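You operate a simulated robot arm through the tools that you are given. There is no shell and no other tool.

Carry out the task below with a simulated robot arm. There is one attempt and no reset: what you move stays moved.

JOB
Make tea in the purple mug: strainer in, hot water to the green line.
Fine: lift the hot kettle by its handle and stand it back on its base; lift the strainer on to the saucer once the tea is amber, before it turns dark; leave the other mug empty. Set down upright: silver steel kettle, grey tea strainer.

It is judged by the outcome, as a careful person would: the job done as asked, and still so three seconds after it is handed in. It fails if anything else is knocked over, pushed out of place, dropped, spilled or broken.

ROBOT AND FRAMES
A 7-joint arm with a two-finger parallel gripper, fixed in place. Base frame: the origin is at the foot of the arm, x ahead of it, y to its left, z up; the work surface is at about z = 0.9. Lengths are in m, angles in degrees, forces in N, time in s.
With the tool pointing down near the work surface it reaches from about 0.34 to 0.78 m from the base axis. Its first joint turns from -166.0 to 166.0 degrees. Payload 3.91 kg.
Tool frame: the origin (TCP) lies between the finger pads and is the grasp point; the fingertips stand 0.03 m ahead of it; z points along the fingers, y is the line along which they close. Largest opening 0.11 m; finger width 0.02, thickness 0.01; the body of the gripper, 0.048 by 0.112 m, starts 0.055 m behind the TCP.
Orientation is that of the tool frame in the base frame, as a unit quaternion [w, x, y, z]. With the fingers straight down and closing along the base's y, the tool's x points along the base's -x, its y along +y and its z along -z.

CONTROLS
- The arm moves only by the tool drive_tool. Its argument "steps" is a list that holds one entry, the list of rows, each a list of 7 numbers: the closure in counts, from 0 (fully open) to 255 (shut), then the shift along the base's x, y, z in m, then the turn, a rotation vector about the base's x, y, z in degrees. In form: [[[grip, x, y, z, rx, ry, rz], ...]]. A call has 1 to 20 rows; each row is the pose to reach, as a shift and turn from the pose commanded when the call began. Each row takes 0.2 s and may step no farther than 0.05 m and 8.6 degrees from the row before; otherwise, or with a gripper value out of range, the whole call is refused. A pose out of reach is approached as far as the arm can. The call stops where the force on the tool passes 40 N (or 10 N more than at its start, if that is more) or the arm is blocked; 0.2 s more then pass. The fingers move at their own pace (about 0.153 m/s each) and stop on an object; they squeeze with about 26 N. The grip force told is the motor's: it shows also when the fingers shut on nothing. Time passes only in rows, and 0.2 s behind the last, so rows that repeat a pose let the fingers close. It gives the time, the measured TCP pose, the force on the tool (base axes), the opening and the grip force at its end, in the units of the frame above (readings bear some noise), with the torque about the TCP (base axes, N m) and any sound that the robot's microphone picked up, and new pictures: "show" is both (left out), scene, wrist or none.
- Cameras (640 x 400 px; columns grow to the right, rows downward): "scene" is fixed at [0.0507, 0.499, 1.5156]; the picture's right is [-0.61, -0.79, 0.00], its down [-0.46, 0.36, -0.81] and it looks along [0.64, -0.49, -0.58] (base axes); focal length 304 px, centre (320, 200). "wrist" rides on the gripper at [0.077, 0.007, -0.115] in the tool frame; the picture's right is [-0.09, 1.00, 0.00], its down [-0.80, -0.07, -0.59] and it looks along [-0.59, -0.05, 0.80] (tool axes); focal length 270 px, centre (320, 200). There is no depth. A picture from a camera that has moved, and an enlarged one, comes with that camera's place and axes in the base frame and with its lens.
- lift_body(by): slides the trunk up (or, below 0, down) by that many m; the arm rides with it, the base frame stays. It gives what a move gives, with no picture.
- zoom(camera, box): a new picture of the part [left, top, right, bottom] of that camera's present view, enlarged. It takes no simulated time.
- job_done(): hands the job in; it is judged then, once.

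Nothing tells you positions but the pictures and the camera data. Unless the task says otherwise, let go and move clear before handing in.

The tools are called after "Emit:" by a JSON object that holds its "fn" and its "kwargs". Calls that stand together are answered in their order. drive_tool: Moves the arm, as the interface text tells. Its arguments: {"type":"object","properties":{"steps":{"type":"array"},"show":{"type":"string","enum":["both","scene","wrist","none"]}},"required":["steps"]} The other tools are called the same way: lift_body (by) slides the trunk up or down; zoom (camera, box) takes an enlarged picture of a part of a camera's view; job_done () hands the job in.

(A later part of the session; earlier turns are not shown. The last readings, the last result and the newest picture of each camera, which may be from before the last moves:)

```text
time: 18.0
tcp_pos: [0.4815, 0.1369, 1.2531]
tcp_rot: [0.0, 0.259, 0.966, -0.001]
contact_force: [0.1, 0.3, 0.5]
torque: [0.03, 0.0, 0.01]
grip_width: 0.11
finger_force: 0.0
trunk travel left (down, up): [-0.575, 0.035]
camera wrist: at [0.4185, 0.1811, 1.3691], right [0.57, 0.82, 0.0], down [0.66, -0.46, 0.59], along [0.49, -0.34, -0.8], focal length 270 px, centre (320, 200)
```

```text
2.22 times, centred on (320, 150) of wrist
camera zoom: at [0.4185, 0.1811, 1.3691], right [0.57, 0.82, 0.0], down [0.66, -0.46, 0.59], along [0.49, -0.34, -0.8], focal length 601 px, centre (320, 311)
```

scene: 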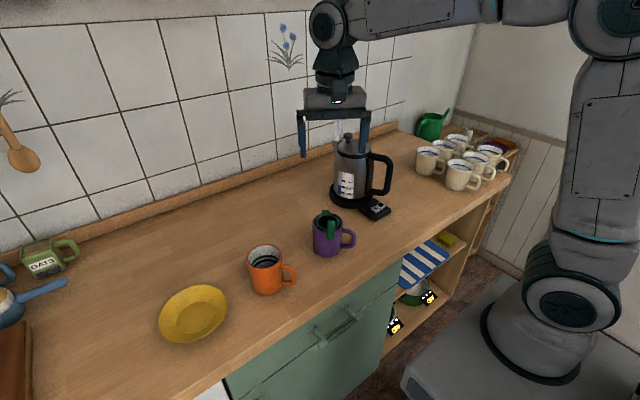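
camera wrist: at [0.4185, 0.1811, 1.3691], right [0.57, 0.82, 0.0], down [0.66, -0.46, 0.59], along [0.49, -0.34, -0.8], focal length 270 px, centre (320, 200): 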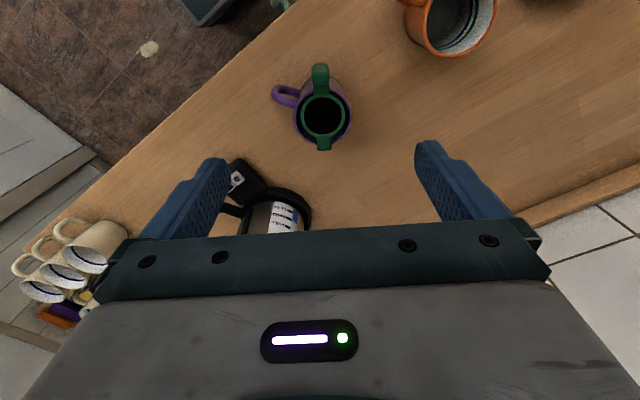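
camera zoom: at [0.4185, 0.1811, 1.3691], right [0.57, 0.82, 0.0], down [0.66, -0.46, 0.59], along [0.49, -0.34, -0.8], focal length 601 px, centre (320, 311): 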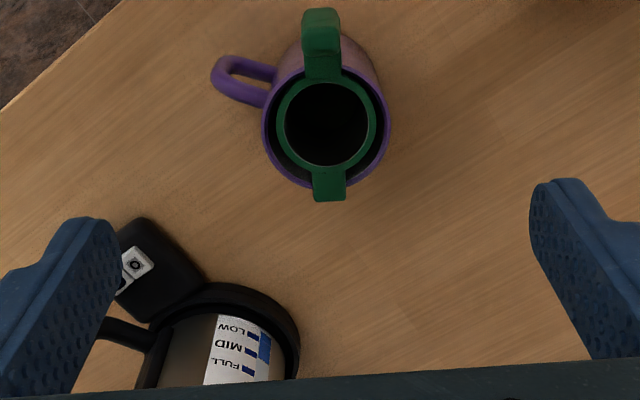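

The strainer is seated nicely with both tabs on the rim. Next I'll move over near the kettle handle and study its geometry.

Emit:
{"fn": "drive_tool", "kwargs": {"steps": [[[0, 0.0, -0.045, 0.01, 0, 0, 7.5], [0, 0.0, -0.09, 0.02, 0, 0, 15], [0, 0.0, -0.135, 0.03, 0, 0, 22.5], [0, 0.0, -0.18, 0.04, 0, 0, 30], [0, 0.01, -0.225, 0.05, 0, 0, 30], [0, 0.02, -0.27, 0.05, 0, 0, 30], [0, 0.02, -0.31, 0.05, 0, 0, 30], [0, 0.02, -0.31, 0.05, 0, 0, 30]]]}}

Emit:
{"fn": "zoom", "kwargs": {"camera": "wrist", "box": [230, 80, 430, 240]}}

Emit:
{"fn": "zoom", "kwargs": {"camera": "scene", "box": [320, 120, 410, 230]}}

```text
time: 19.8
tcp_pos: [0.5019, -0.1744, 1.302]
tcp_rot: [0.0, -0.001, 1.0, 0.0]
contact_force: [-0.6, -0.2, -0.3]
torque: [0.0, 0.02, 0.0]
grip_width: 0.1099
finger_force: 0.0
trunk travel left (down, up): [-0.575, 0.035]
camera wrist: at [0.4248, -0.1669, 1.4181], right [0.09, 1.0, 0.0], down [0.8, -0.07, 0.59], along [0.59, -0.05, -0.8], focal length 270 px, centre (320, 200)
```

scene: 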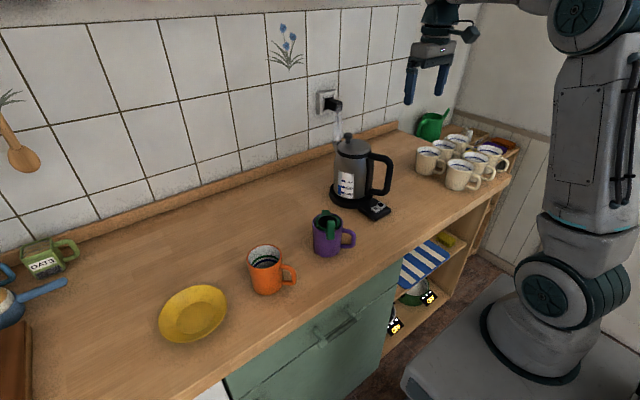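
wrist: 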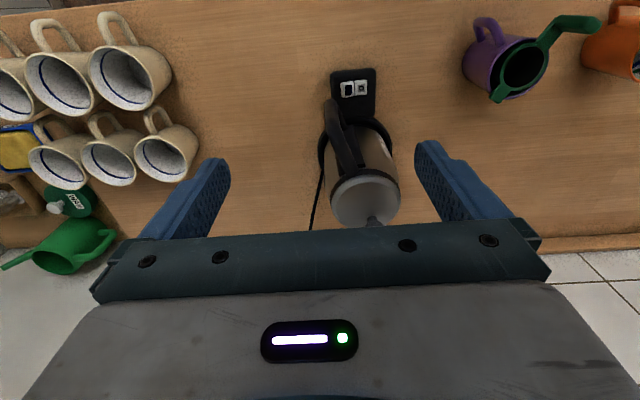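

```text
2.50 times, centred on (330, 160) of wrist
camera zoom: at [0.4248, -0.1669, 1.4181], right [0.09, 1.0, 0.0], down [0.8, -0.07, 0.59], along [0.59, -0.05, -0.8], focal length 676 px, centre (295, 300)
```

zoom: 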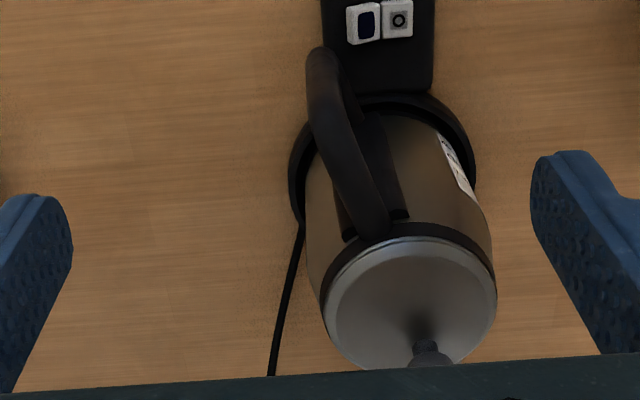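

```text
3.64 times, centred on (365, 175) of scene
camera zoom: at [0.0507, 0.499, 1.5156], right [-0.61, -0.79, 0.0], down [-0.46, 0.36, -0.81], along [0.64, -0.49, -0.58], focal length 1104 px, centre (156, 291)
```

zoom: 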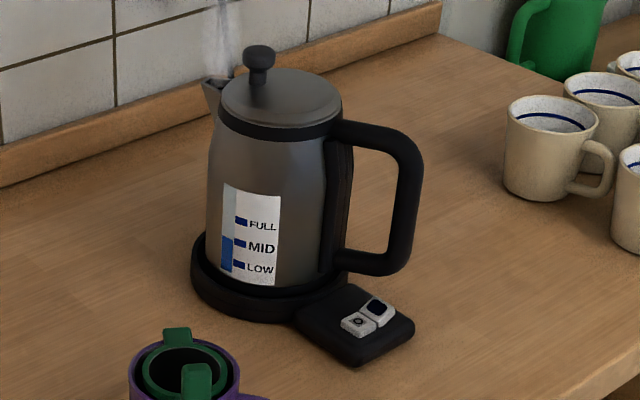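

The handle points at azimuth of about 200° from the kettle, with its outer bar near (0.567, -0.162). I'll turn 20° to look along the handle plane and refine this.

Emit:
{"fn": "drive_tool", "kwargs": {"steps": [[[0, -0.005, -0.004, -0.03, 0, 0, 7], [0, -0.01, -0.008, -0.06, 0, 0, 14], [0, -0.014, -0.013, -0.09, 0, 0, 20], [0, -0.014, -0.013, -0.1, 0, 0, 20], [0, -0.014, -0.013, -0.1, 0, 0, 20]]]}}

Emit:
{"fn": "zoom", "kwargs": {"camera": "wrist", "box": [230, 80, 430, 240]}}

Emit:
{"fn": "zoom", "kwargs": {"camera": "scene", "box": [320, 120, 410, 230]}}

```text
time: 21.0
tcp_pos: [0.4896, -0.1878, 1.2019]
tcp_rot: [0.0, -0.174, 0.985, 0.0]
contact_force: [0.4, -0.3, 0.9]
torque: [0.01, -0.02, 0.02]
grip_width: 0.1101
finger_force: 0.1
trunk travel left (down, up): [-0.575, 0.035]
camera wrist: at [0.414, -0.2067, 1.317], right [-0.26, 0.97, 0.0], down [0.78, 0.21, 0.59], along [0.57, 0.15, -0.8], focal length 270 px, centre (320, 200)
```

scene: 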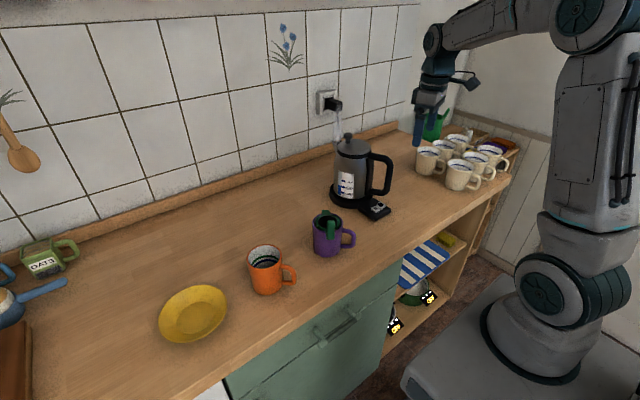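
wrist: 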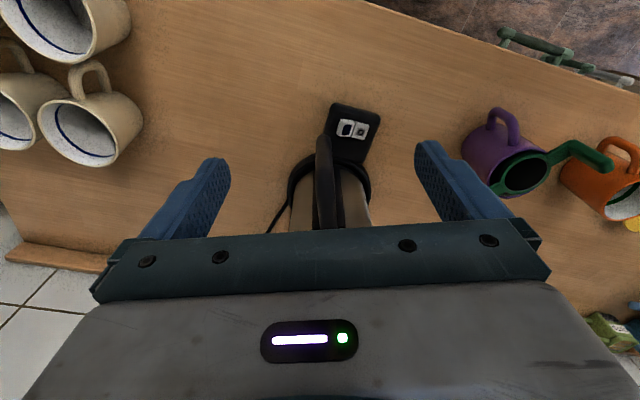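

```text
2.50 times, centred on (330, 160) of wrist
camera zoom: at [0.414, -0.2067, 1.317], right [-0.26, 0.97, 0.0], down [0.78, 0.21, 0.59], along [0.57, 0.15, -0.8], focal length 676 px, centre (295, 300)
```

zoom: 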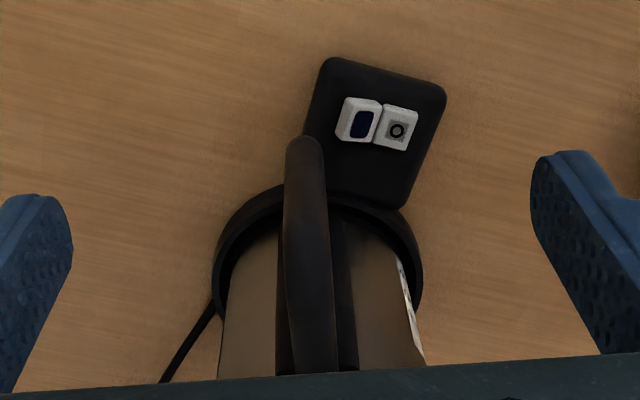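

```text
3.64 times, centred on (365, 175) of scene
camera zoom: at [0.0507, 0.499, 1.5156], right [-0.61, -0.79, 0.0], down [-0.46, 0.36, -0.81], along [0.64, -0.49, -0.58], focal length 1104 px, centre (156, 291)
```

zoom: 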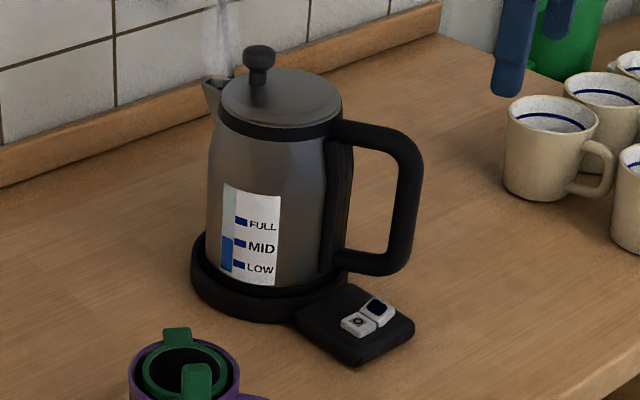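

The top bar of the handle lies along azimuth 20° at z ≈ 1.08. I'll grip it with the tool horizontal and the fingers along the bar, which resists droop and lets me pour by pitching down. First I'll rotate to horizontal at a safe height.

Emit:
{"fn": "drive_tool", "kwargs": {"steps": [[[0, 0.009, 0.003, 0.01, 2.74, -7.52, 0], [0, 0.018, 0.006, 0.02, 5.47, -15.04, 0], [0, 0.027, 0.009, 0.02, 8.21, -22.55, 0], [0, 0.036, 0.012, 0.02, 10.94, -30.07, 0], [0, 0.045, 0.016, 0.02, 13.68, -37.59, 0], [0, 0.054, 0.019, 0.02, 16.42, -45.11, 0], [0, 0.054, 0.019, 0.02, 16.42, -45.11, 0]]]}}

```text
time: 22.6
tcp_pos: [0.5405, -0.1679, 1.221]
tcp_rot: [0.401, -0.159, 0.899, 0.071]
contact_force: [-0.1, 0.2, -0.4]
torque: [0.0, 0.02, -0.02]
grip_width: 0.1098
finger_force: 0.1
trunk travel left (down, up): [-0.575, 0.035]
camera wrist: at [0.4103, -0.2076, 1.2417], right [-0.28, 0.96, 0.07], down [0.11, -0.03, 0.99], along [0.95, 0.29, -0.1], focal length 270 px, centre (320, 200)
```

scene: 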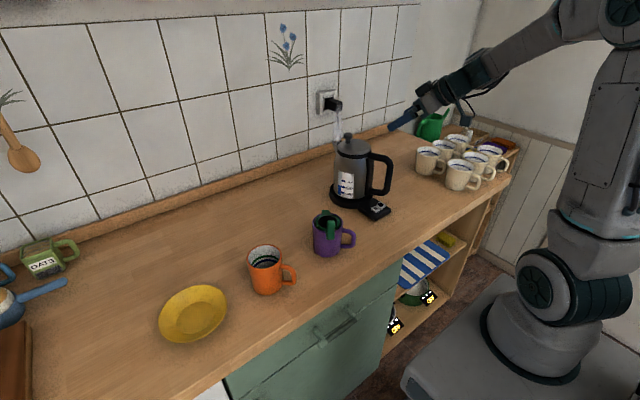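
wrist: 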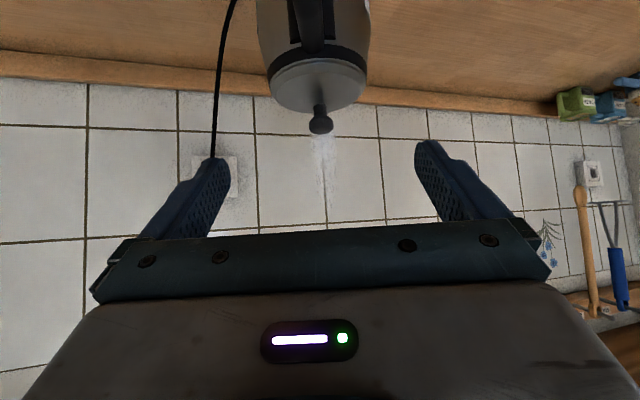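

Tracking is good. I'll continue to horizontal.

Emit:
{"fn": "drive_tool", "kwargs": {"steps": [[[0, 0.009, 0.003, 0, 2.87, -7.89, 0], [0, 0.018, 0.006, 0, 5.75, -15.79, 0], [0, 0.027, 0.01, 0, 8.62, -23.68, 0], [0, 0.036, 0.013, 0, 11.49, -31.57, 0], [0, 0.047, 0.017, 0, 14.36, -39.47, 0], [0, 0.047, 0.017, 0, 14.36, -39.47, 0]]]}}

Emit:
{"fn": "zoom", "kwargs": {"camera": "scene", "box": [310, 60, 480, 230]}}

```text
time: 24.0
tcp_pos: [0.5863, -0.1509, 1.2207]
tcp_rot: [0.697, -0.122, 0.696, 0.122]
contact_force: [1.3, -0.3, -1.0]
torque: [0.0, -0.01, 0.03]
grip_width: 0.1099
finger_force: 0.1
trunk travel left (down, up): [-0.575, 0.035]
camera wrist: at [0.4772, -0.1831, 1.1443], right [-0.34, 0.94, 0.09], down [-0.54, -0.27, 0.8], along [0.77, 0.23, 0.59], focal length 270 px, centre (320, 200)
```

scene: 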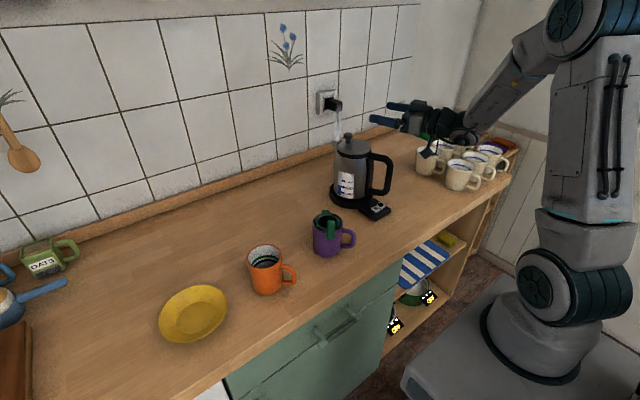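
wrist: 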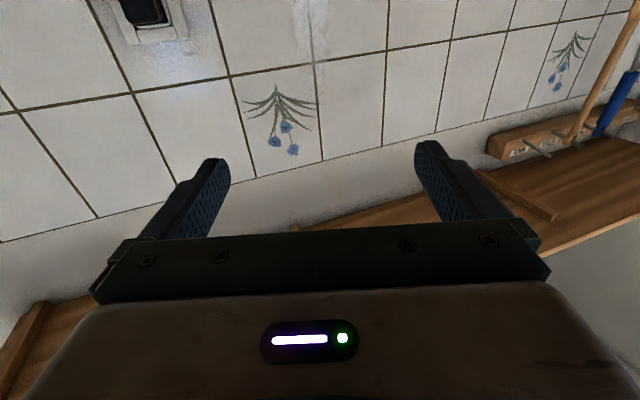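

```text
2.35 times, centred on (395, 145) of scene
camera zoom: at [0.0507, 0.499, 1.5156], right [-0.61, -0.79, 0.0], down [-0.46, 0.36, -0.81], along [0.64, -0.49, -0.58], focal length 714 px, centre (144, 329)
```

zoom: 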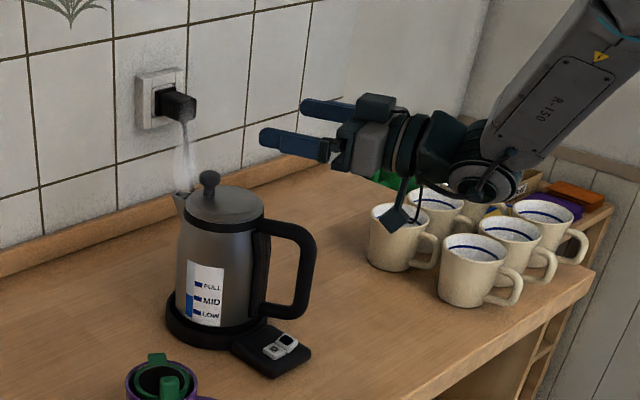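

The horizontal pose is reached. I'll lower partway and check alignment against the handle.

Emit:
{"fn": "drive_tool", "kwargs": {"steps": [[[0, 0, 0, -0.03, 0, 0, 0], [0, 0, 0, -0.06, 0, 0, 0], [0, 0, 0, -0.085, 0, 0, 0], [0, 0, 0, -0.085, 0, 0, 0]]]}}

Emit:
{"fn": "zoom", "kwargs": {"camera": "scene", "box": [320, 90, 440, 220]}}

```text
time: 25.0
tcp_pos: [0.5858, -0.1529, 1.1364]
tcp_rot: [0.697, -0.122, 0.696, 0.122]
contact_force: [-0.2, 0.5, -0.3]
torque: [0.01, 0.0, 0.05]
grip_width: 0.1098
finger_force: 0.0
trunk travel left (down, up): [-0.575, 0.035]
camera wrist: at [0.476, -0.1843, 1.0604], right [-0.34, 0.94, 0.09], down [-0.53, -0.27, 0.8], along [0.77, 0.23, 0.59], focal length 270 px, centre (320, 200)
```

scene: 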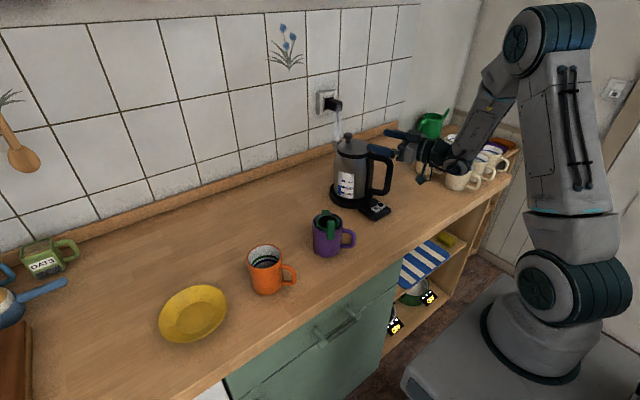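
wrist: 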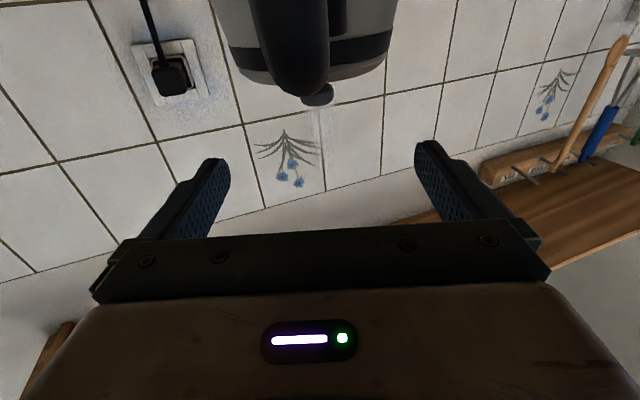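

```text
3.08 times, centred on (380, 155) of scene
camera zoom: at [0.0507, 0.499, 1.5156], right [-0.61, -0.79, 0.0], down [-0.46, 0.36, -0.81], along [0.64, -0.49, -0.58], focal length 934 px, centre (135, 338)
```

zoom: 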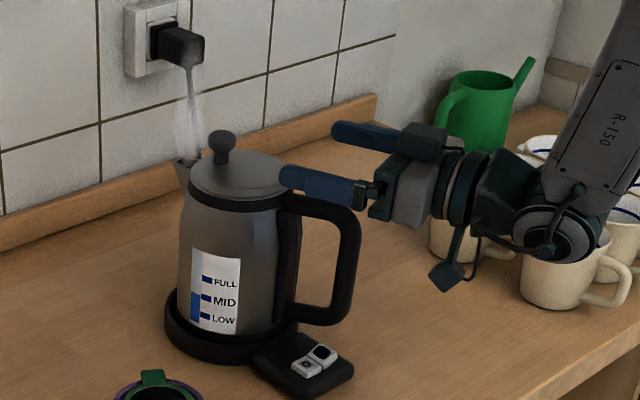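

The fingers are centred on the handle plane to within a couple of mm. I'll lower to bar height (z = 1.08).

Emit:
{"fn": "drive_tool", "kwargs": {"steps": [[[0, 0, 0, -0.02, 0, 0, 0], [0, 0, 0, -0.04, 0, 0, 0], [0, 0, 0, -0.056, 0, 0, 0], [0, 0, 0, -0.056, 0, 0, 0]]]}}

Emit:
{"fn": "zoom", "kwargs": {"camera": "scene", "box": [320, 110, 420, 220]}}

Emit:
{"fn": "zoom", "kwargs": {"camera": "wrist", "box": [200, 60, 440, 240]}}

```text
time: 26.0
tcp_pos: [0.5875, -0.1516, 1.0791]
tcp_rot: [0.697, -0.123, 0.696, 0.123]
contact_force: [-0.1, 0.0, -0.5]
torque: [-0.03, 0.0, 0.0]
grip_width: 0.1099
finger_force: 0.0
trunk travel left (down, up): [-0.575, 0.035]
camera wrist: at [0.4775, -0.1834, 1.0038], right [-0.34, 0.94, 0.09], down [-0.53, -0.27, 0.8], along [0.77, 0.23, 0.59], focal length 270 px, centre (320, 200)
```

scene: 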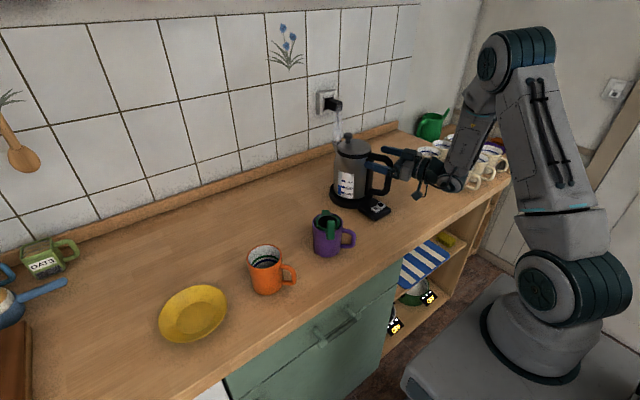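
wrist: 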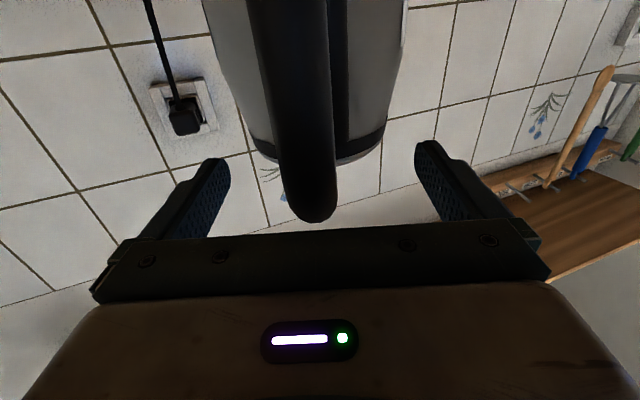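

```text
3.64 times, centred on (370, 165) of scene
camera zoom: at [0.0507, 0.499, 1.5156], right [-0.61, -0.79, 0.0], down [-0.46, 0.36, -0.81], along [0.64, -0.49, -0.58], focal length 1104 px, centre (138, 327)
```

zoom: 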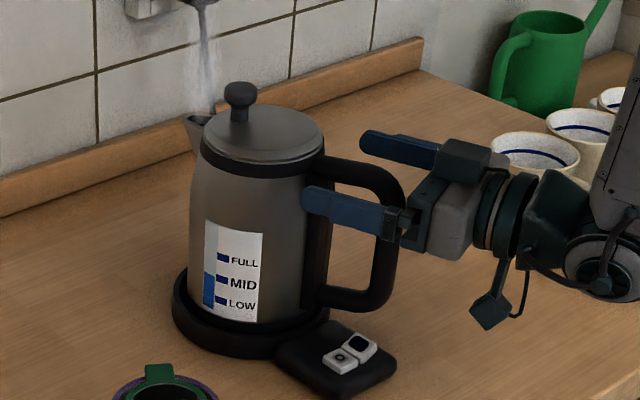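

```text
2.22 times, centred on (320, 150) of wrist
camera zoom: at [0.4775, -0.1834, 1.0038], right [-0.34, 0.94, 0.09], down [-0.53, -0.27, 0.8], along [0.77, 0.23, 0.59], focal length 601 px, centre (320, 311)
```

zoom: 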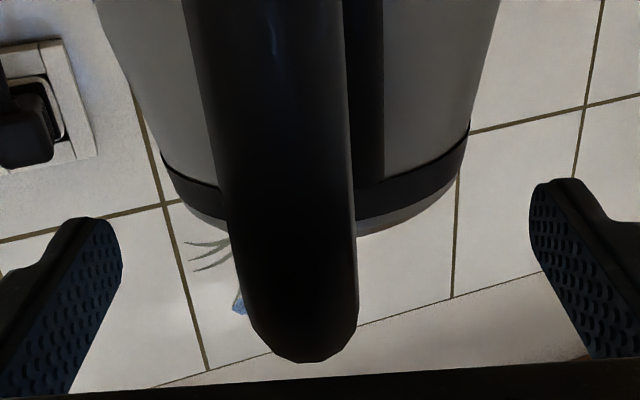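

Aligned to within about 3 mm. I'll make a small lateral correction, then close on the handle.

Emit:
{"fn": "drive_tool", "kwargs": {"steps": [[[0, 0.001, -0.0025, 0, 0, 0, 0], [120, 0.001, -0.0025, 0, 0, 0, 0], [180, 0.001, -0.0025, 0, 0, 0, 0], [255, 0.001, -0.0025, 0, 0, 0, 0], [255, 0.001, -0.0025, 0, 0, 0, 0], [255, 0.001, -0.0025, 0, 0, 0, 0]]]}}

Emit:
{"fn": "zoom", "kwargs": {"camera": "scene", "box": [320, 110, 420, 220]}}

Emit:
{"fn": "zoom", "kwargs": {"camera": "wrist", "box": [200, 60, 440, 240]}}

```text
time: 27.4
tcp_pos: [0.5878, -0.1545, 1.0796]
tcp_rot: [0.696, -0.123, 0.697, 0.123]
contact_force: [-0.3, 0.1, 0.7]
torque: [0.06, -0.21, 0.1]
grip_width: 0.0196
finger_force: 26.2
trunk travel left (down, up): [-0.575, 0.035]
camera wrist: at [0.4783, -0.1856, 1.0039], right [-0.34, 0.94, 0.09], down [-0.53, -0.27, 0.8], along [0.77, 0.23, 0.59], focal length 270 px, centre (320, 200)
```

scene: 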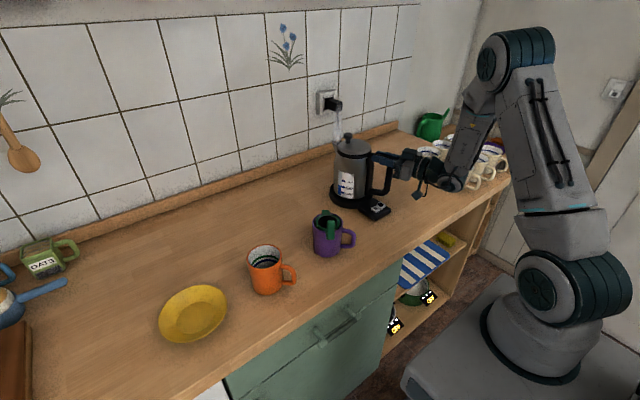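
wrist: 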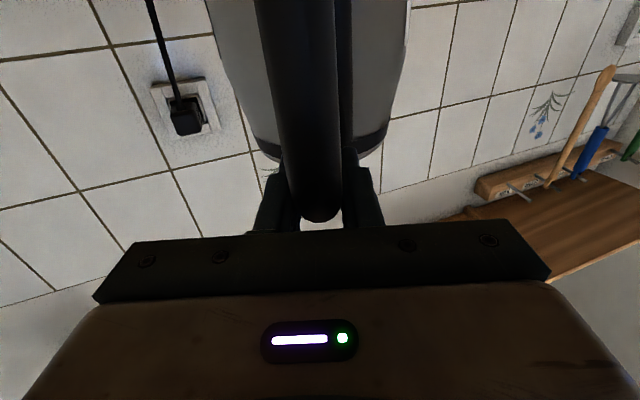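

```text
3.64 times, centred on (370, 165) of scene
camera zoom: at [0.0507, 0.499, 1.5156], right [-0.61, -0.79, 0.0], down [-0.46, 0.36, -0.81], along [0.64, -0.49, -0.58], focal length 1104 px, centre (138, 327)
```

zoom: 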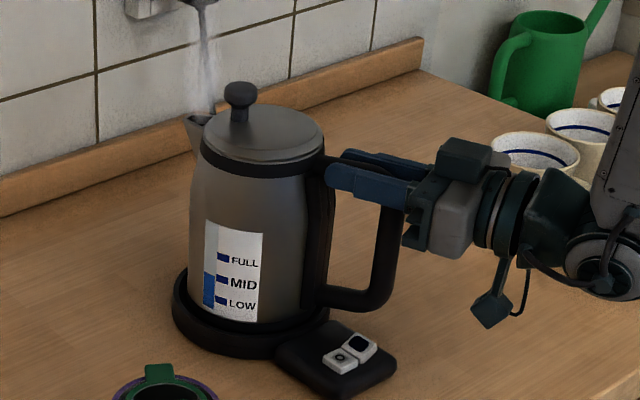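

```text
2.22 times, centred on (320, 150) of wrist
camera zoom: at [0.4783, -0.1856, 1.0039], right [-0.34, 0.94, 0.09], down [-0.53, -0.27, 0.8], along [0.77, 0.23, 0.59], focal length 601 px, centre (320, 311)
```

zoom: 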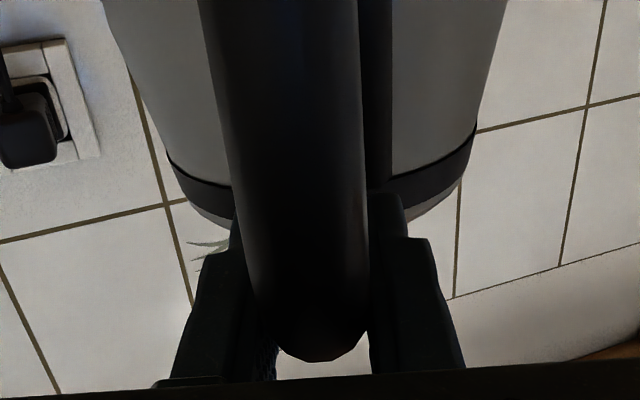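

Solid grip on the bar (19.6 mm). I'll do a small test lift to feel the weight and see if it droops.

Emit:
{"fn": "drive_tool", "kwargs": {"steps": [[[255, 0, 0, 0.003, 0, 0, 0], [255, 0, 0, 0.006, 0, 0, 0], [255, 0, 0, 0.01, 0, 0, 0], [255, 0, 0, 0.01, 0, 0, 0]]], "show": "scene"}}

Emit:
{"fn": "zoom", "kwargs": {"camera": "scene", "box": [320, 110, 420, 220]}}

```text
time: 28.4
tcp_pos: [0.5881, -0.1525, 1.0883]
tcp_rot: [0.696, -0.123, 0.696, 0.123]
contact_force: [0.3, -0.1, -11.8]
torque: [-0.34, 0.78, 0.02]
grip_width: 0.0197
finger_force: 26.1
trunk travel left (down, up): [-0.575, 0.035]
```

scene: 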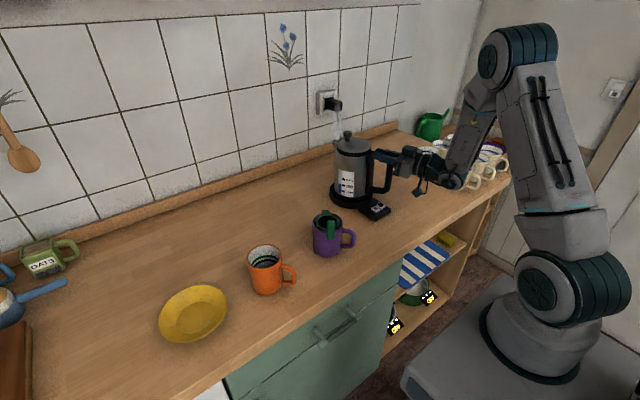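

```text
3.64 times, centred on (370, 165) of scene
camera zoom: at [0.0507, 0.499, 1.5156], right [-0.61, -0.79, 0.0], down [-0.46, 0.36, -0.81], along [0.64, -0.49, -0.58], focal length 1104 px, centre (138, 327)
```

zoom: 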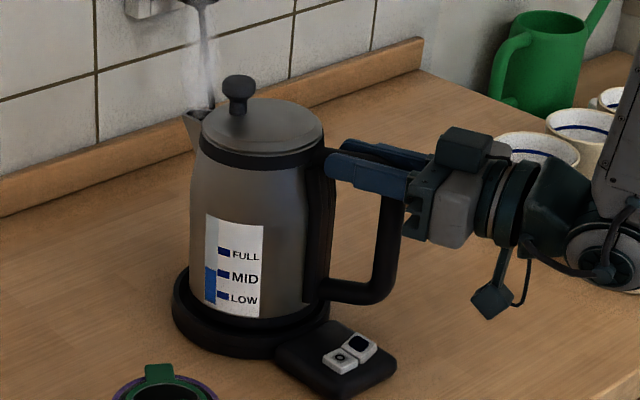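

About 11.8 N with little droop. I'll lift a bit more to confirm it is fully free and holding level.

Emit:
{"fn": "drive_tool", "kwargs": {"steps": [[[255, 0, 0, 0.01, 0, 0, 0], [255, 0, 0, 0.02, 0, 0, 0], [255, 0, 0, 0.03, 0, 0, 0], [255, 0, 0, 0.03, 0, 0, 0]]]}}

Emit:
{"fn": "zoom", "kwargs": {"camera": "scene", "box": [320, 90, 420, 220]}}

```text
time: 29.4
tcp_pos: [0.5897, -0.154, 1.1181]
tcp_rot: [0.696, -0.122, 0.697, 0.123]
contact_force: [0.8, 0.1, -10.4]
torque: [-0.3, 0.72, 0.01]
grip_width: 0.02
finger_force: 25.5
trunk travel left (down, up): [-0.575, 0.035]
camera wrist: at [0.4787, -0.1859, 1.0428], right [-0.34, 0.94, 0.09], down [-0.53, -0.27, 0.8], along [0.77, 0.23, 0.59], focal length 270 px, centre (320, 200)
```

scene: 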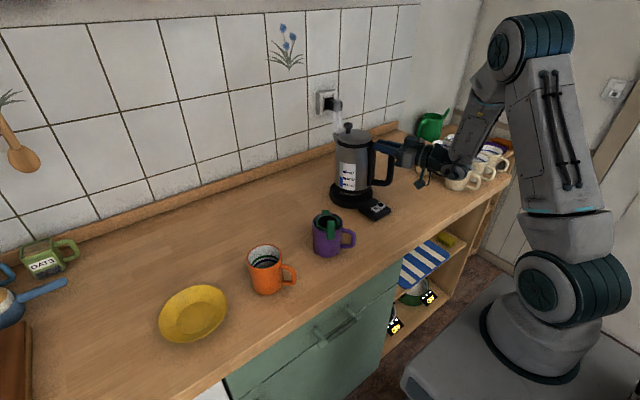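
wrist: 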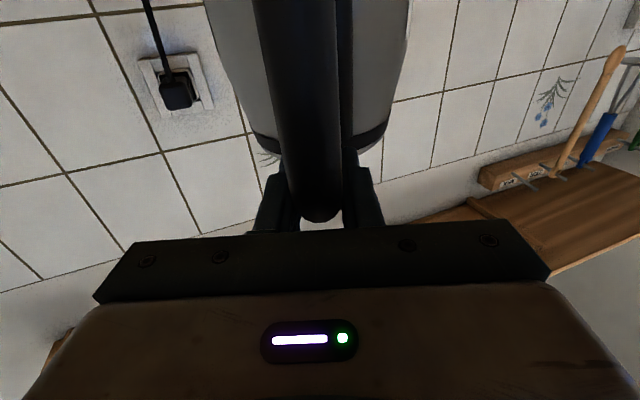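

```text
3.08 times, centred on (370, 155) of scene
camera zoom: at [0.0507, 0.499, 1.5156], right [-0.61, -0.79, 0.0], down [-0.46, 0.36, -0.81], along [0.64, -0.49, -0.58], focal length 934 px, centre (166, 338)
```

zoom: 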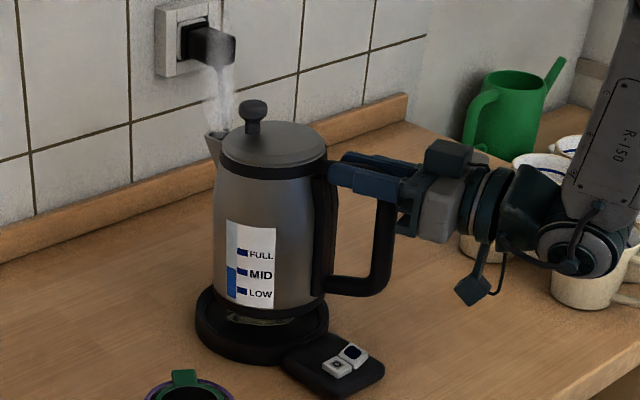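

The kettle is held firmly and level (about 1.1 kg). I'll raise it well above everything before carrying it.

Emit:
{"fn": "drive_tool", "kwargs": {"steps": [[[255, 0, 0, 0.02, 0, 0, 0], [255, 0, 0, 0.045, 0, 0, 0], [255, 0, 0, 0.075, 0, 0, 0], [255, 0, 0, 0.105, 0, 0, 0], [255, 0, 0, 0.13, 0, 0, 0], [255, 0, 0, 0.15, 0, 0, 0], [255, 0, 0, 0.15, 0, 0, 0], [255, 0, 0, 0.15, 0, 0, 0]]]}}

Emit:
{"fn": "zoom", "kwargs": {"camera": "scene", "box": [310, 40, 430, 190]}}

```text
time: 31.2
tcp_pos: [0.5901, -0.1542, 1.2688]
tcp_rot: [0.696, -0.122, 0.697, 0.122]
contact_force: [-1.1, -0.8, -11.6]
torque: [-0.25, 0.7, 0.02]
grip_width: 0.0198
finger_force: 26.1
trunk travel left (down, up): [-0.575, 0.035]
camera wrist: at [0.4803, -0.1856, 1.194], right [-0.34, 0.94, 0.09], down [-0.53, -0.27, 0.8], along [0.77, 0.23, 0.59], focal length 270 px, centre (320, 200)
```

scene: 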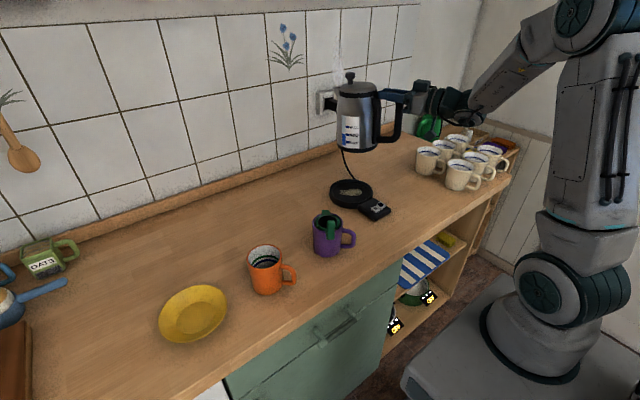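
wrist: 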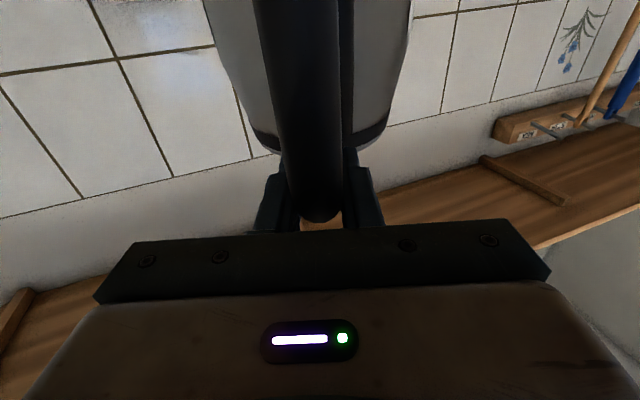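

```text
2.67 times, centred on (370, 115) of scene
camera zoom: at [0.0507, 0.499, 1.5156], right [-0.61, -0.79, 0.0], down [-0.46, 0.36, -0.81], along [0.64, -0.49, -0.58], focal length 810 px, centre (187, 427)
```

zoom: 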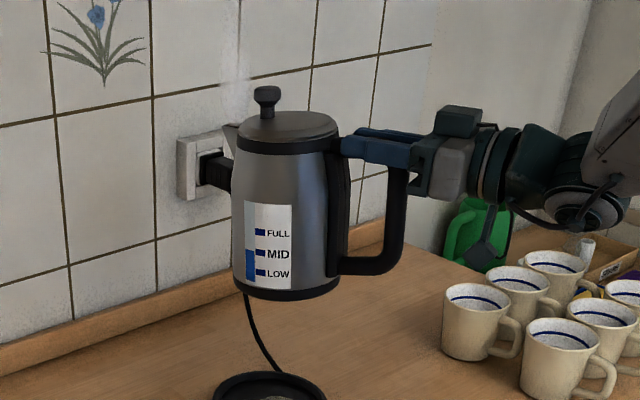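

Now I'll carry it over toward the mug, turning its spout from azimuth 20° to 70°.

Emit:
{"fn": "drive_tool", "kwargs": {"steps": [[[255, -0.008, 0.008, 0, 0, 0, 4], [255, -0.02, 0.02, 0, 0, 0, 9], [255, -0.034, 0.035, 0, 0, 0, 15], [255, -0.048, 0.05, 0, 0, 0, 21], [255, -0.062, 0.066, 0, 0, 0, 27], [255, -0.076, 0.08, 0, 0, 0, 33], [255, -0.09, 0.095, 0, 0, 0, 39], [255, -0.104, 0.109, 0, 0, 0, 45], [255, -0.11, 0.117, 0, 0, 0, 48.5], [255, -0.1126, 0.1195, 0, 0, 0, 50], [255, -0.1126, 0.1195, 0, 0, 0, 50]]]}}

Emit:
{"fn": "zoom", "kwargs": {"camera": "scene", "box": [250, 60, 430, 270]}}

```text
time: 33.6
tcp_pos: [0.4765, -0.0343, 1.2694]
tcp_rot: [0.579, -0.406, 0.579, 0.406]
contact_force: [0.8, 0.4, -12.1]
torque: [-0.66, 0.29, 0.03]
grip_width: 0.0197
finger_force: 25.8
trunk travel left (down, up): [-0.575, 0.035]
camera wrist: at [0.4308, -0.1383, 1.1926], right [-0.94, 0.34, 0.09], down [-0.14, -0.58, 0.8], along [0.32, 0.74, 0.59], focal length 270 px, centre (320, 200)
```

scene: 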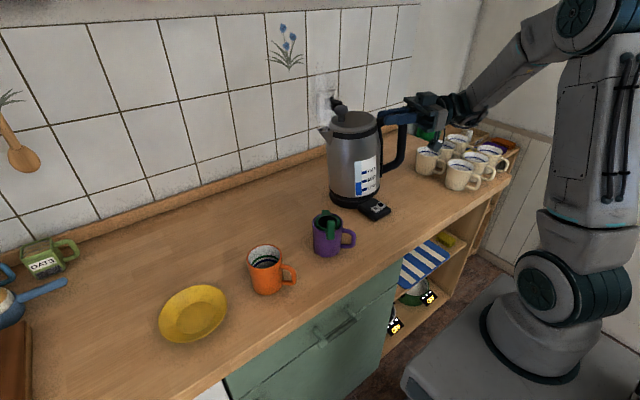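
wrist: 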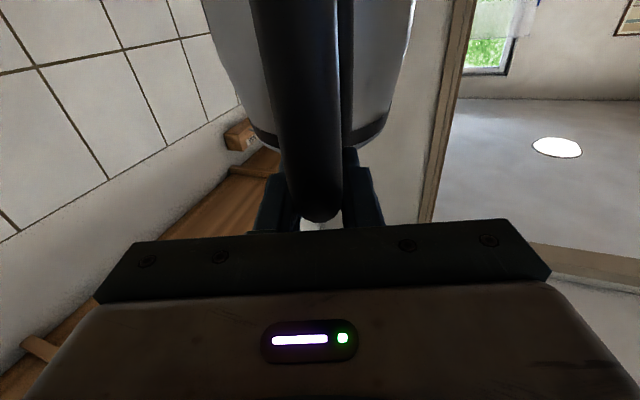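

```text
1.90 times, centred on (340, 165) of scene
camera zoom: at [0.0507, 0.499, 1.5156], right [-0.61, -0.79, 0.0], down [-0.46, 0.36, -0.81], along [0.64, -0.49, -0.58], focal length 578 px, centre (282, 267)
```

zoom: 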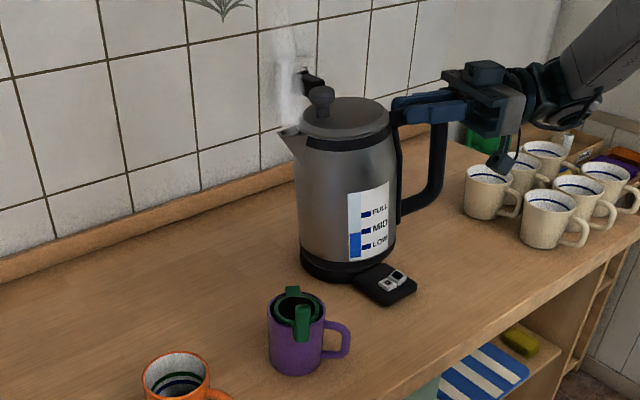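

The spout is where I expected. I'll pitch to 30° (safe for this fill level) with the spout staying above the mug, then look.

Emit:
{"fn": "drive_tool", "kwargs": {"steps": [[[255, 0, 0, 0, -3.76, 1.37, 0], [255, 0, -0.001, 0, -9.4, 3.42, 0], [255, -0.001, -0.002, 0, -15.04, 5.47, 0], [255, -0.0015, -0.003, 0, -20.67, 7.52, 0], [255, -0.0018, -0.0033, 0, -25.37, 9.23, 0], [255, -0.0018, -0.0033, 0, -28.19, 10.26, 0], [255, -0.0018, -0.0033, 0, -28.19, 10.26, 0]]]}}

Emit:
{"fn": "zoom", "kwargs": {"camera": "scene", "box": [250, 60, 430, 270]}}

```text
time: 35.2
tcp_pos: [0.4751, -0.0386, 1.2696]
tcp_rot: [0.409, -0.496, 0.711, 0.286]
contact_force: [0.3, -0.2, -11.6]
torque: [-0.11, 0.05, -0.02]
grip_width: 0.0196
finger_force: 25.9
trunk travel left (down, up): [-0.575, 0.035]
camera wrist: at [0.4213, -0.1637, 1.2614], right [-0.92, 0.38, 0.08], down [0.03, -0.13, 0.99], along [0.39, 0.91, 0.11], focal length 270 px, centre (320, 200)
```

scene: 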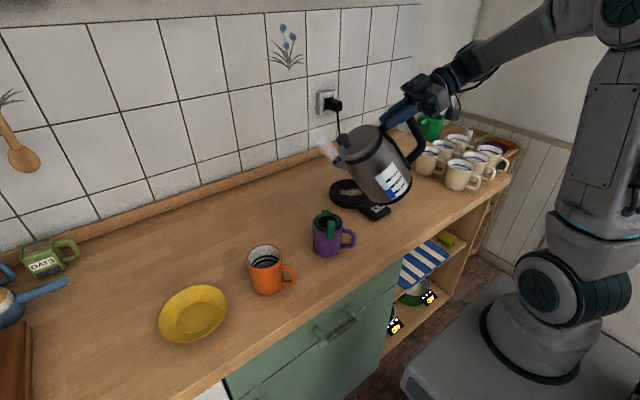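
wrist: 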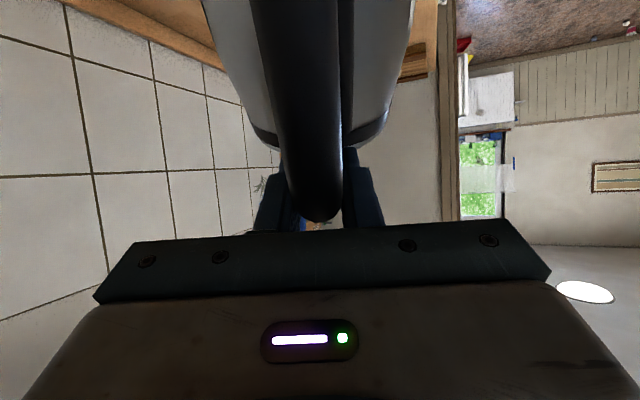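

```text
1.90 times, centred on (340, 165) of scene
camera zoom: at [0.0507, 0.499, 1.5156], right [-0.61, -0.79, 0.0], down [-0.46, 0.36, -0.81], along [0.64, -0.49, -0.58], focal length 578 px, centre (282, 267)
```

zoom: 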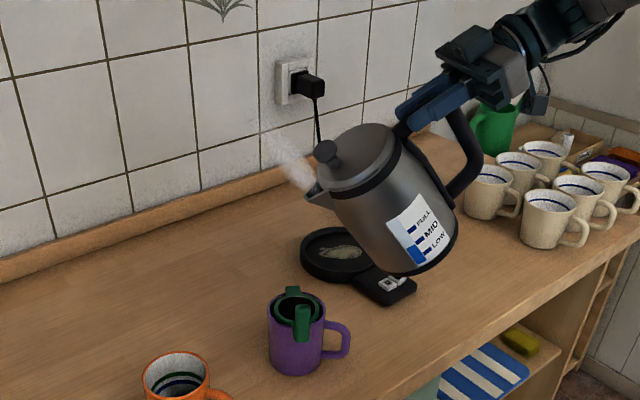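

The spout offset is refined. I'll lower while pitching to 40°, keeping the spout over the mug.

Emit:
{"fn": "drive_tool", "kwargs": {"steps": [[[255, 0.003, 0.008, 0, -4.7, 1.71, 0], [255, 0.008, 0.0218, 0, -9.4, 3.42, 0], [255, 0.008, 0.0218, -0.02, -9.4, 3.42, 0], [255, 0.008, 0.0218, -0.04, -9.4, 3.42, 0], [255, 0.008, 0.0218, -0.06, -9.4, 3.42, 0], [255, 0.008, 0.0218, -0.0696, -9.4, 3.42, 0], [255, 0.008, 0.0218, -0.0696, -9.4, 3.42, 0]]], "show": "scene"}}

Emit:
{"fn": "zoom", "kwargs": {"camera": "scene", "box": [260, 90, 420, 270]}}

```text
time: 36.8
tcp_pos: [0.4841, -0.0163, 1.1999]
tcp_rot: [0.346, -0.52, 0.743, 0.243]
contact_force: [0.0, 0.2, -11.2]
torque: [0.14, -0.08, 0.03]
grip_width: 0.0196
finger_force: 26.0
trunk travel left (down, up): [-0.575, 0.035]
```

scene: 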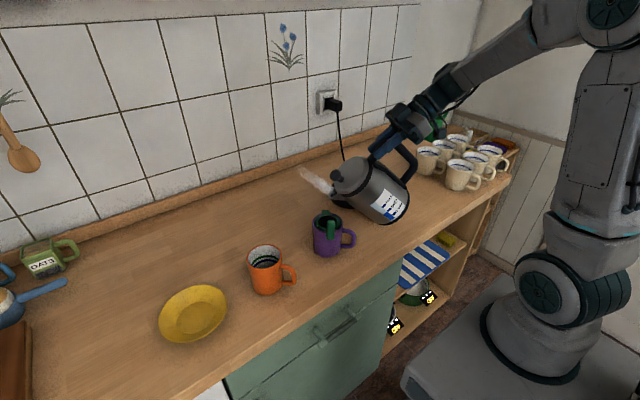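

```text
2.22 times, centred on (340, 180) of scene
camera zoom: at [0.0507, 0.499, 1.5156], right [-0.61, -0.79, 0.0], down [-0.46, 0.36, -0.81], along [0.64, -0.49, -0.58], focal length 675 px, centre (276, 244)
```

zoom: 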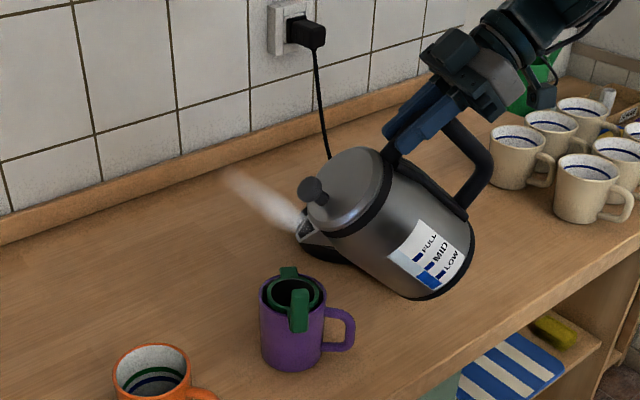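

The spout is right over the strainer, about 8 mm short to allow for the stream's forward throw. I'll tilt slowly to 50° and watch for the first flow.

Emit:
{"fn": "drive_tool", "kwargs": {"steps": [[[255, 0.0018, 0.005, 0.005, -2.35, 0.86, 0], [255, 0.0036, 0.01, 0.0102, -4.7, 1.71, 0], [255, 0.0036, 0.01, 0.0102, -4.7, 1.71, 0], [255, 0.0055, 0.015, 0.0148, -7.05, 2.57, 0], [255, 0.0075, 0.0207, 0.0194, -9.4, 3.42, 0], [255, 0.0075, 0.0207, 0.0194, -9.4, 3.42, 0]]], "show": "scene"}}

Emit:
{"fn": "zoom", "kwargs": {"camera": "scene", "box": [260, 90, 420, 270]}}

```text
time: 38.2
tcp_pos: [0.4914, 0.0044, 1.2195]
tcp_rot: [0.281, -0.537, 0.771, 0.195]
contact_force: [0.3, 0.1, -11.5]
torque: [0.33, -0.17, 0.01]
grip_width: 0.0197
finger_force: 25.9
trunk travel left (down, up): [-0.575, 0.035]
```

scene: 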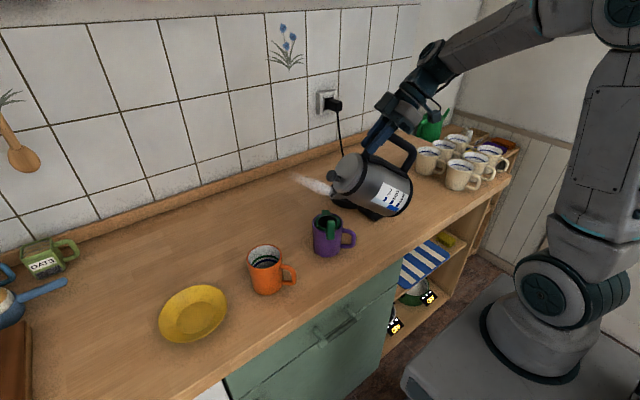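

```text
2.22 times, centred on (340, 180) of scene
camera zoom: at [0.0507, 0.499, 1.5156], right [-0.61, -0.79, 0.0], down [-0.46, 0.36, -0.81], along [0.64, -0.49, -0.58], focal length 675 px, centre (276, 244)
```

zoom: 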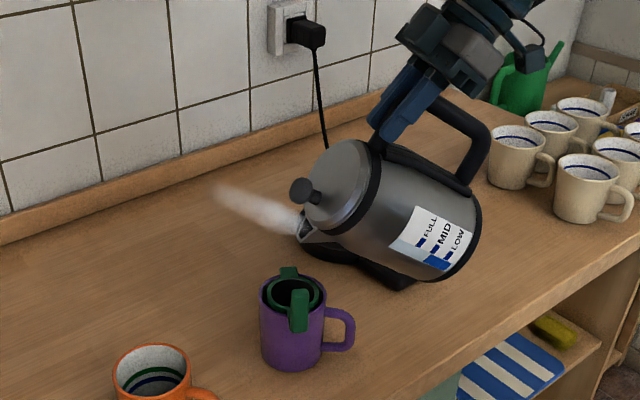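

No flow yet at 50°. Continuing to 55°.

Emit:
{"fn": "drive_tool", "kwargs": {"steps": [[[255, 0.002, 0.0057, 0.0041, -2.35, 0.86, 0], [255, 0.0041, 0.0114, 0.0082, -4.7, 1.71, 0], [255, 0.0041, 0.0114, 0.0082, -4.7, 1.71, 0]]], "show": "scene"}}

Emit:
{"fn": "zoom", "kwargs": {"camera": "scene", "box": [260, 90, 420, 270]}}

```text
time: 39.0
tcp_pos: [0.4941, 0.0162, 1.2275]
tcp_rot: [0.246, -0.547, 0.781, 0.173]
contact_force: [-0.3, 0.2, -10.7]
torque: [0.42, -0.18, -0.04]
grip_width: 0.02
finger_force: 26.6
trunk travel left (down, up): [-0.575, 0.035]
```

scene: 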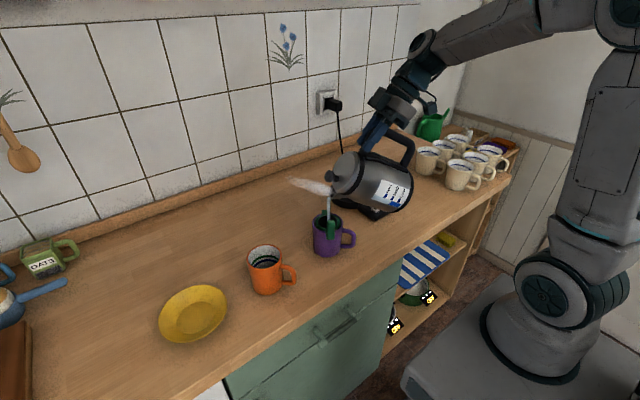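

```text
2.22 times, centred on (340, 180) of scene
camera zoom: at [0.0507, 0.499, 1.5156], right [-0.61, -0.79, 0.0], down [-0.46, 0.36, -0.81], along [0.64, -0.49, -0.58], focal length 675 px, centre (276, 244)
```

zoom: 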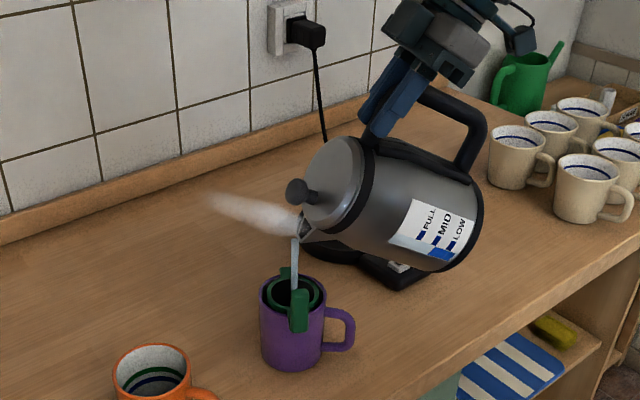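

Flow has started and lands in the middle of the strainer. I'll hold and monitor.

Emit:
{"fn": "drive_tool", "kwargs": {"steps": [[[255, 0, 0, 0, 0, 0, 0], [255, 0, 0, 0, 0, 0, 0], [255, 0, 0, 0, 0, 0, 0]]], "show": "scene"}}

Emit:
{"fn": "zoom", "kwargs": {"camera": "scene", "box": [260, 150, 400, 270]}}

```text
time: 39.8
tcp_pos: [0.4942, 0.0155, 1.2277]
tcp_rot: [0.247, -0.547, 0.781, 0.172]
contact_force: [0.0, -0.6, -9.9]
torque: [0.41, -0.15, -0.02]
grip_width: 0.0199
finger_force: 26.0
trunk travel left (down, up): [-0.575, 0.035]
```

scene: 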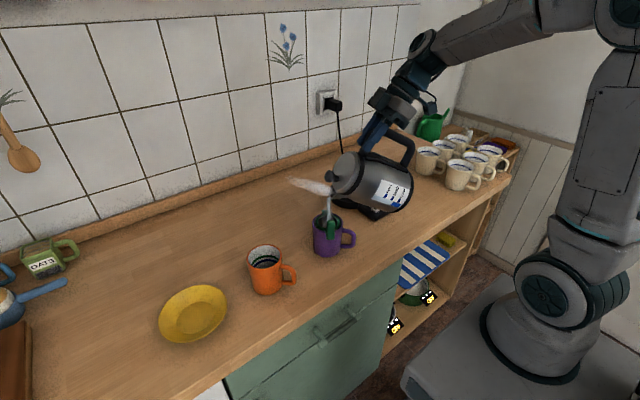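

```text
3.33 times, centred on (330, 210) of scene
camera zoom: at [0.0507, 0.499, 1.5156], right [-0.61, -0.79, 0.0], down [-0.46, 0.36, -0.81], along [0.64, -0.49, -0.58], focal length 1012 px, centre (287, 167)
```

zoom: 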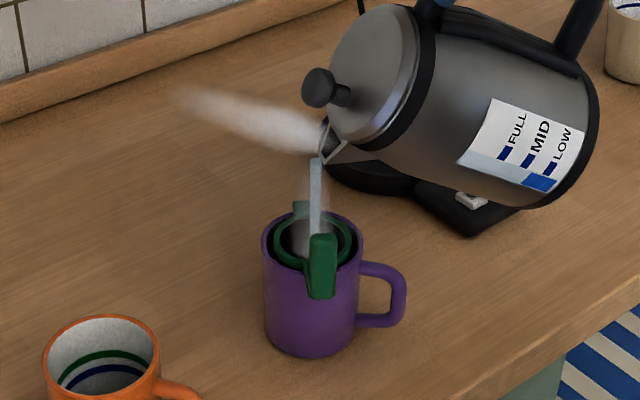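

Emit:
{"fn": "zoom", "kwargs": {"camera": "scene", "box": [365, 170, 415, 215]}}

Emit:
{"fn": "zoom", "kwargs": {"camera": "scene", "box": [305, 200, 355, 245]}}

```text
8.89 times, centred on (390, 192) of scene
camera zoom: at [0.0507, 0.499, 1.5156], right [-0.61, -0.79, 0.0], down [-0.46, 0.36, -0.81], along [0.64, -0.49, -0.58], focal length 2699 px, centre (-302, 267)
```

zoom: 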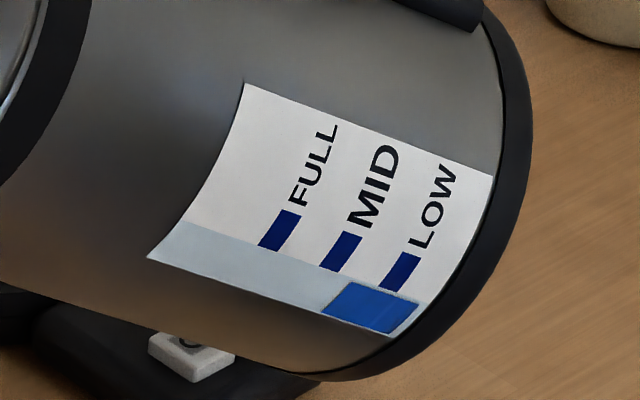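

```text
8.89 times, centred on (330, 222) of scene
camera zoom: at [0.0507, 0.499, 1.5156], right [-0.61, -0.79, 0.0], down [-0.46, 0.36, -0.81], along [0.64, -0.49, -0.58], focal length 2699 px, centre (231, 0)
```

zoom: 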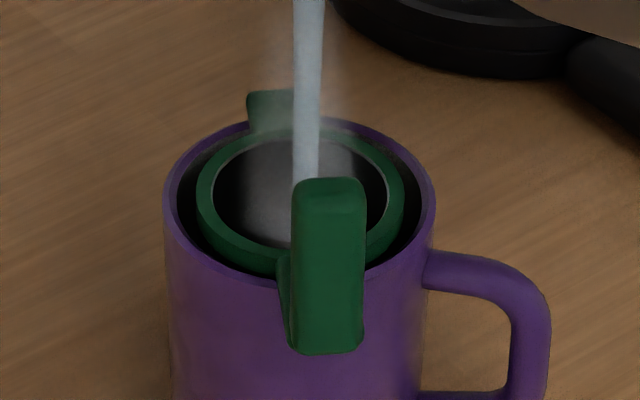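

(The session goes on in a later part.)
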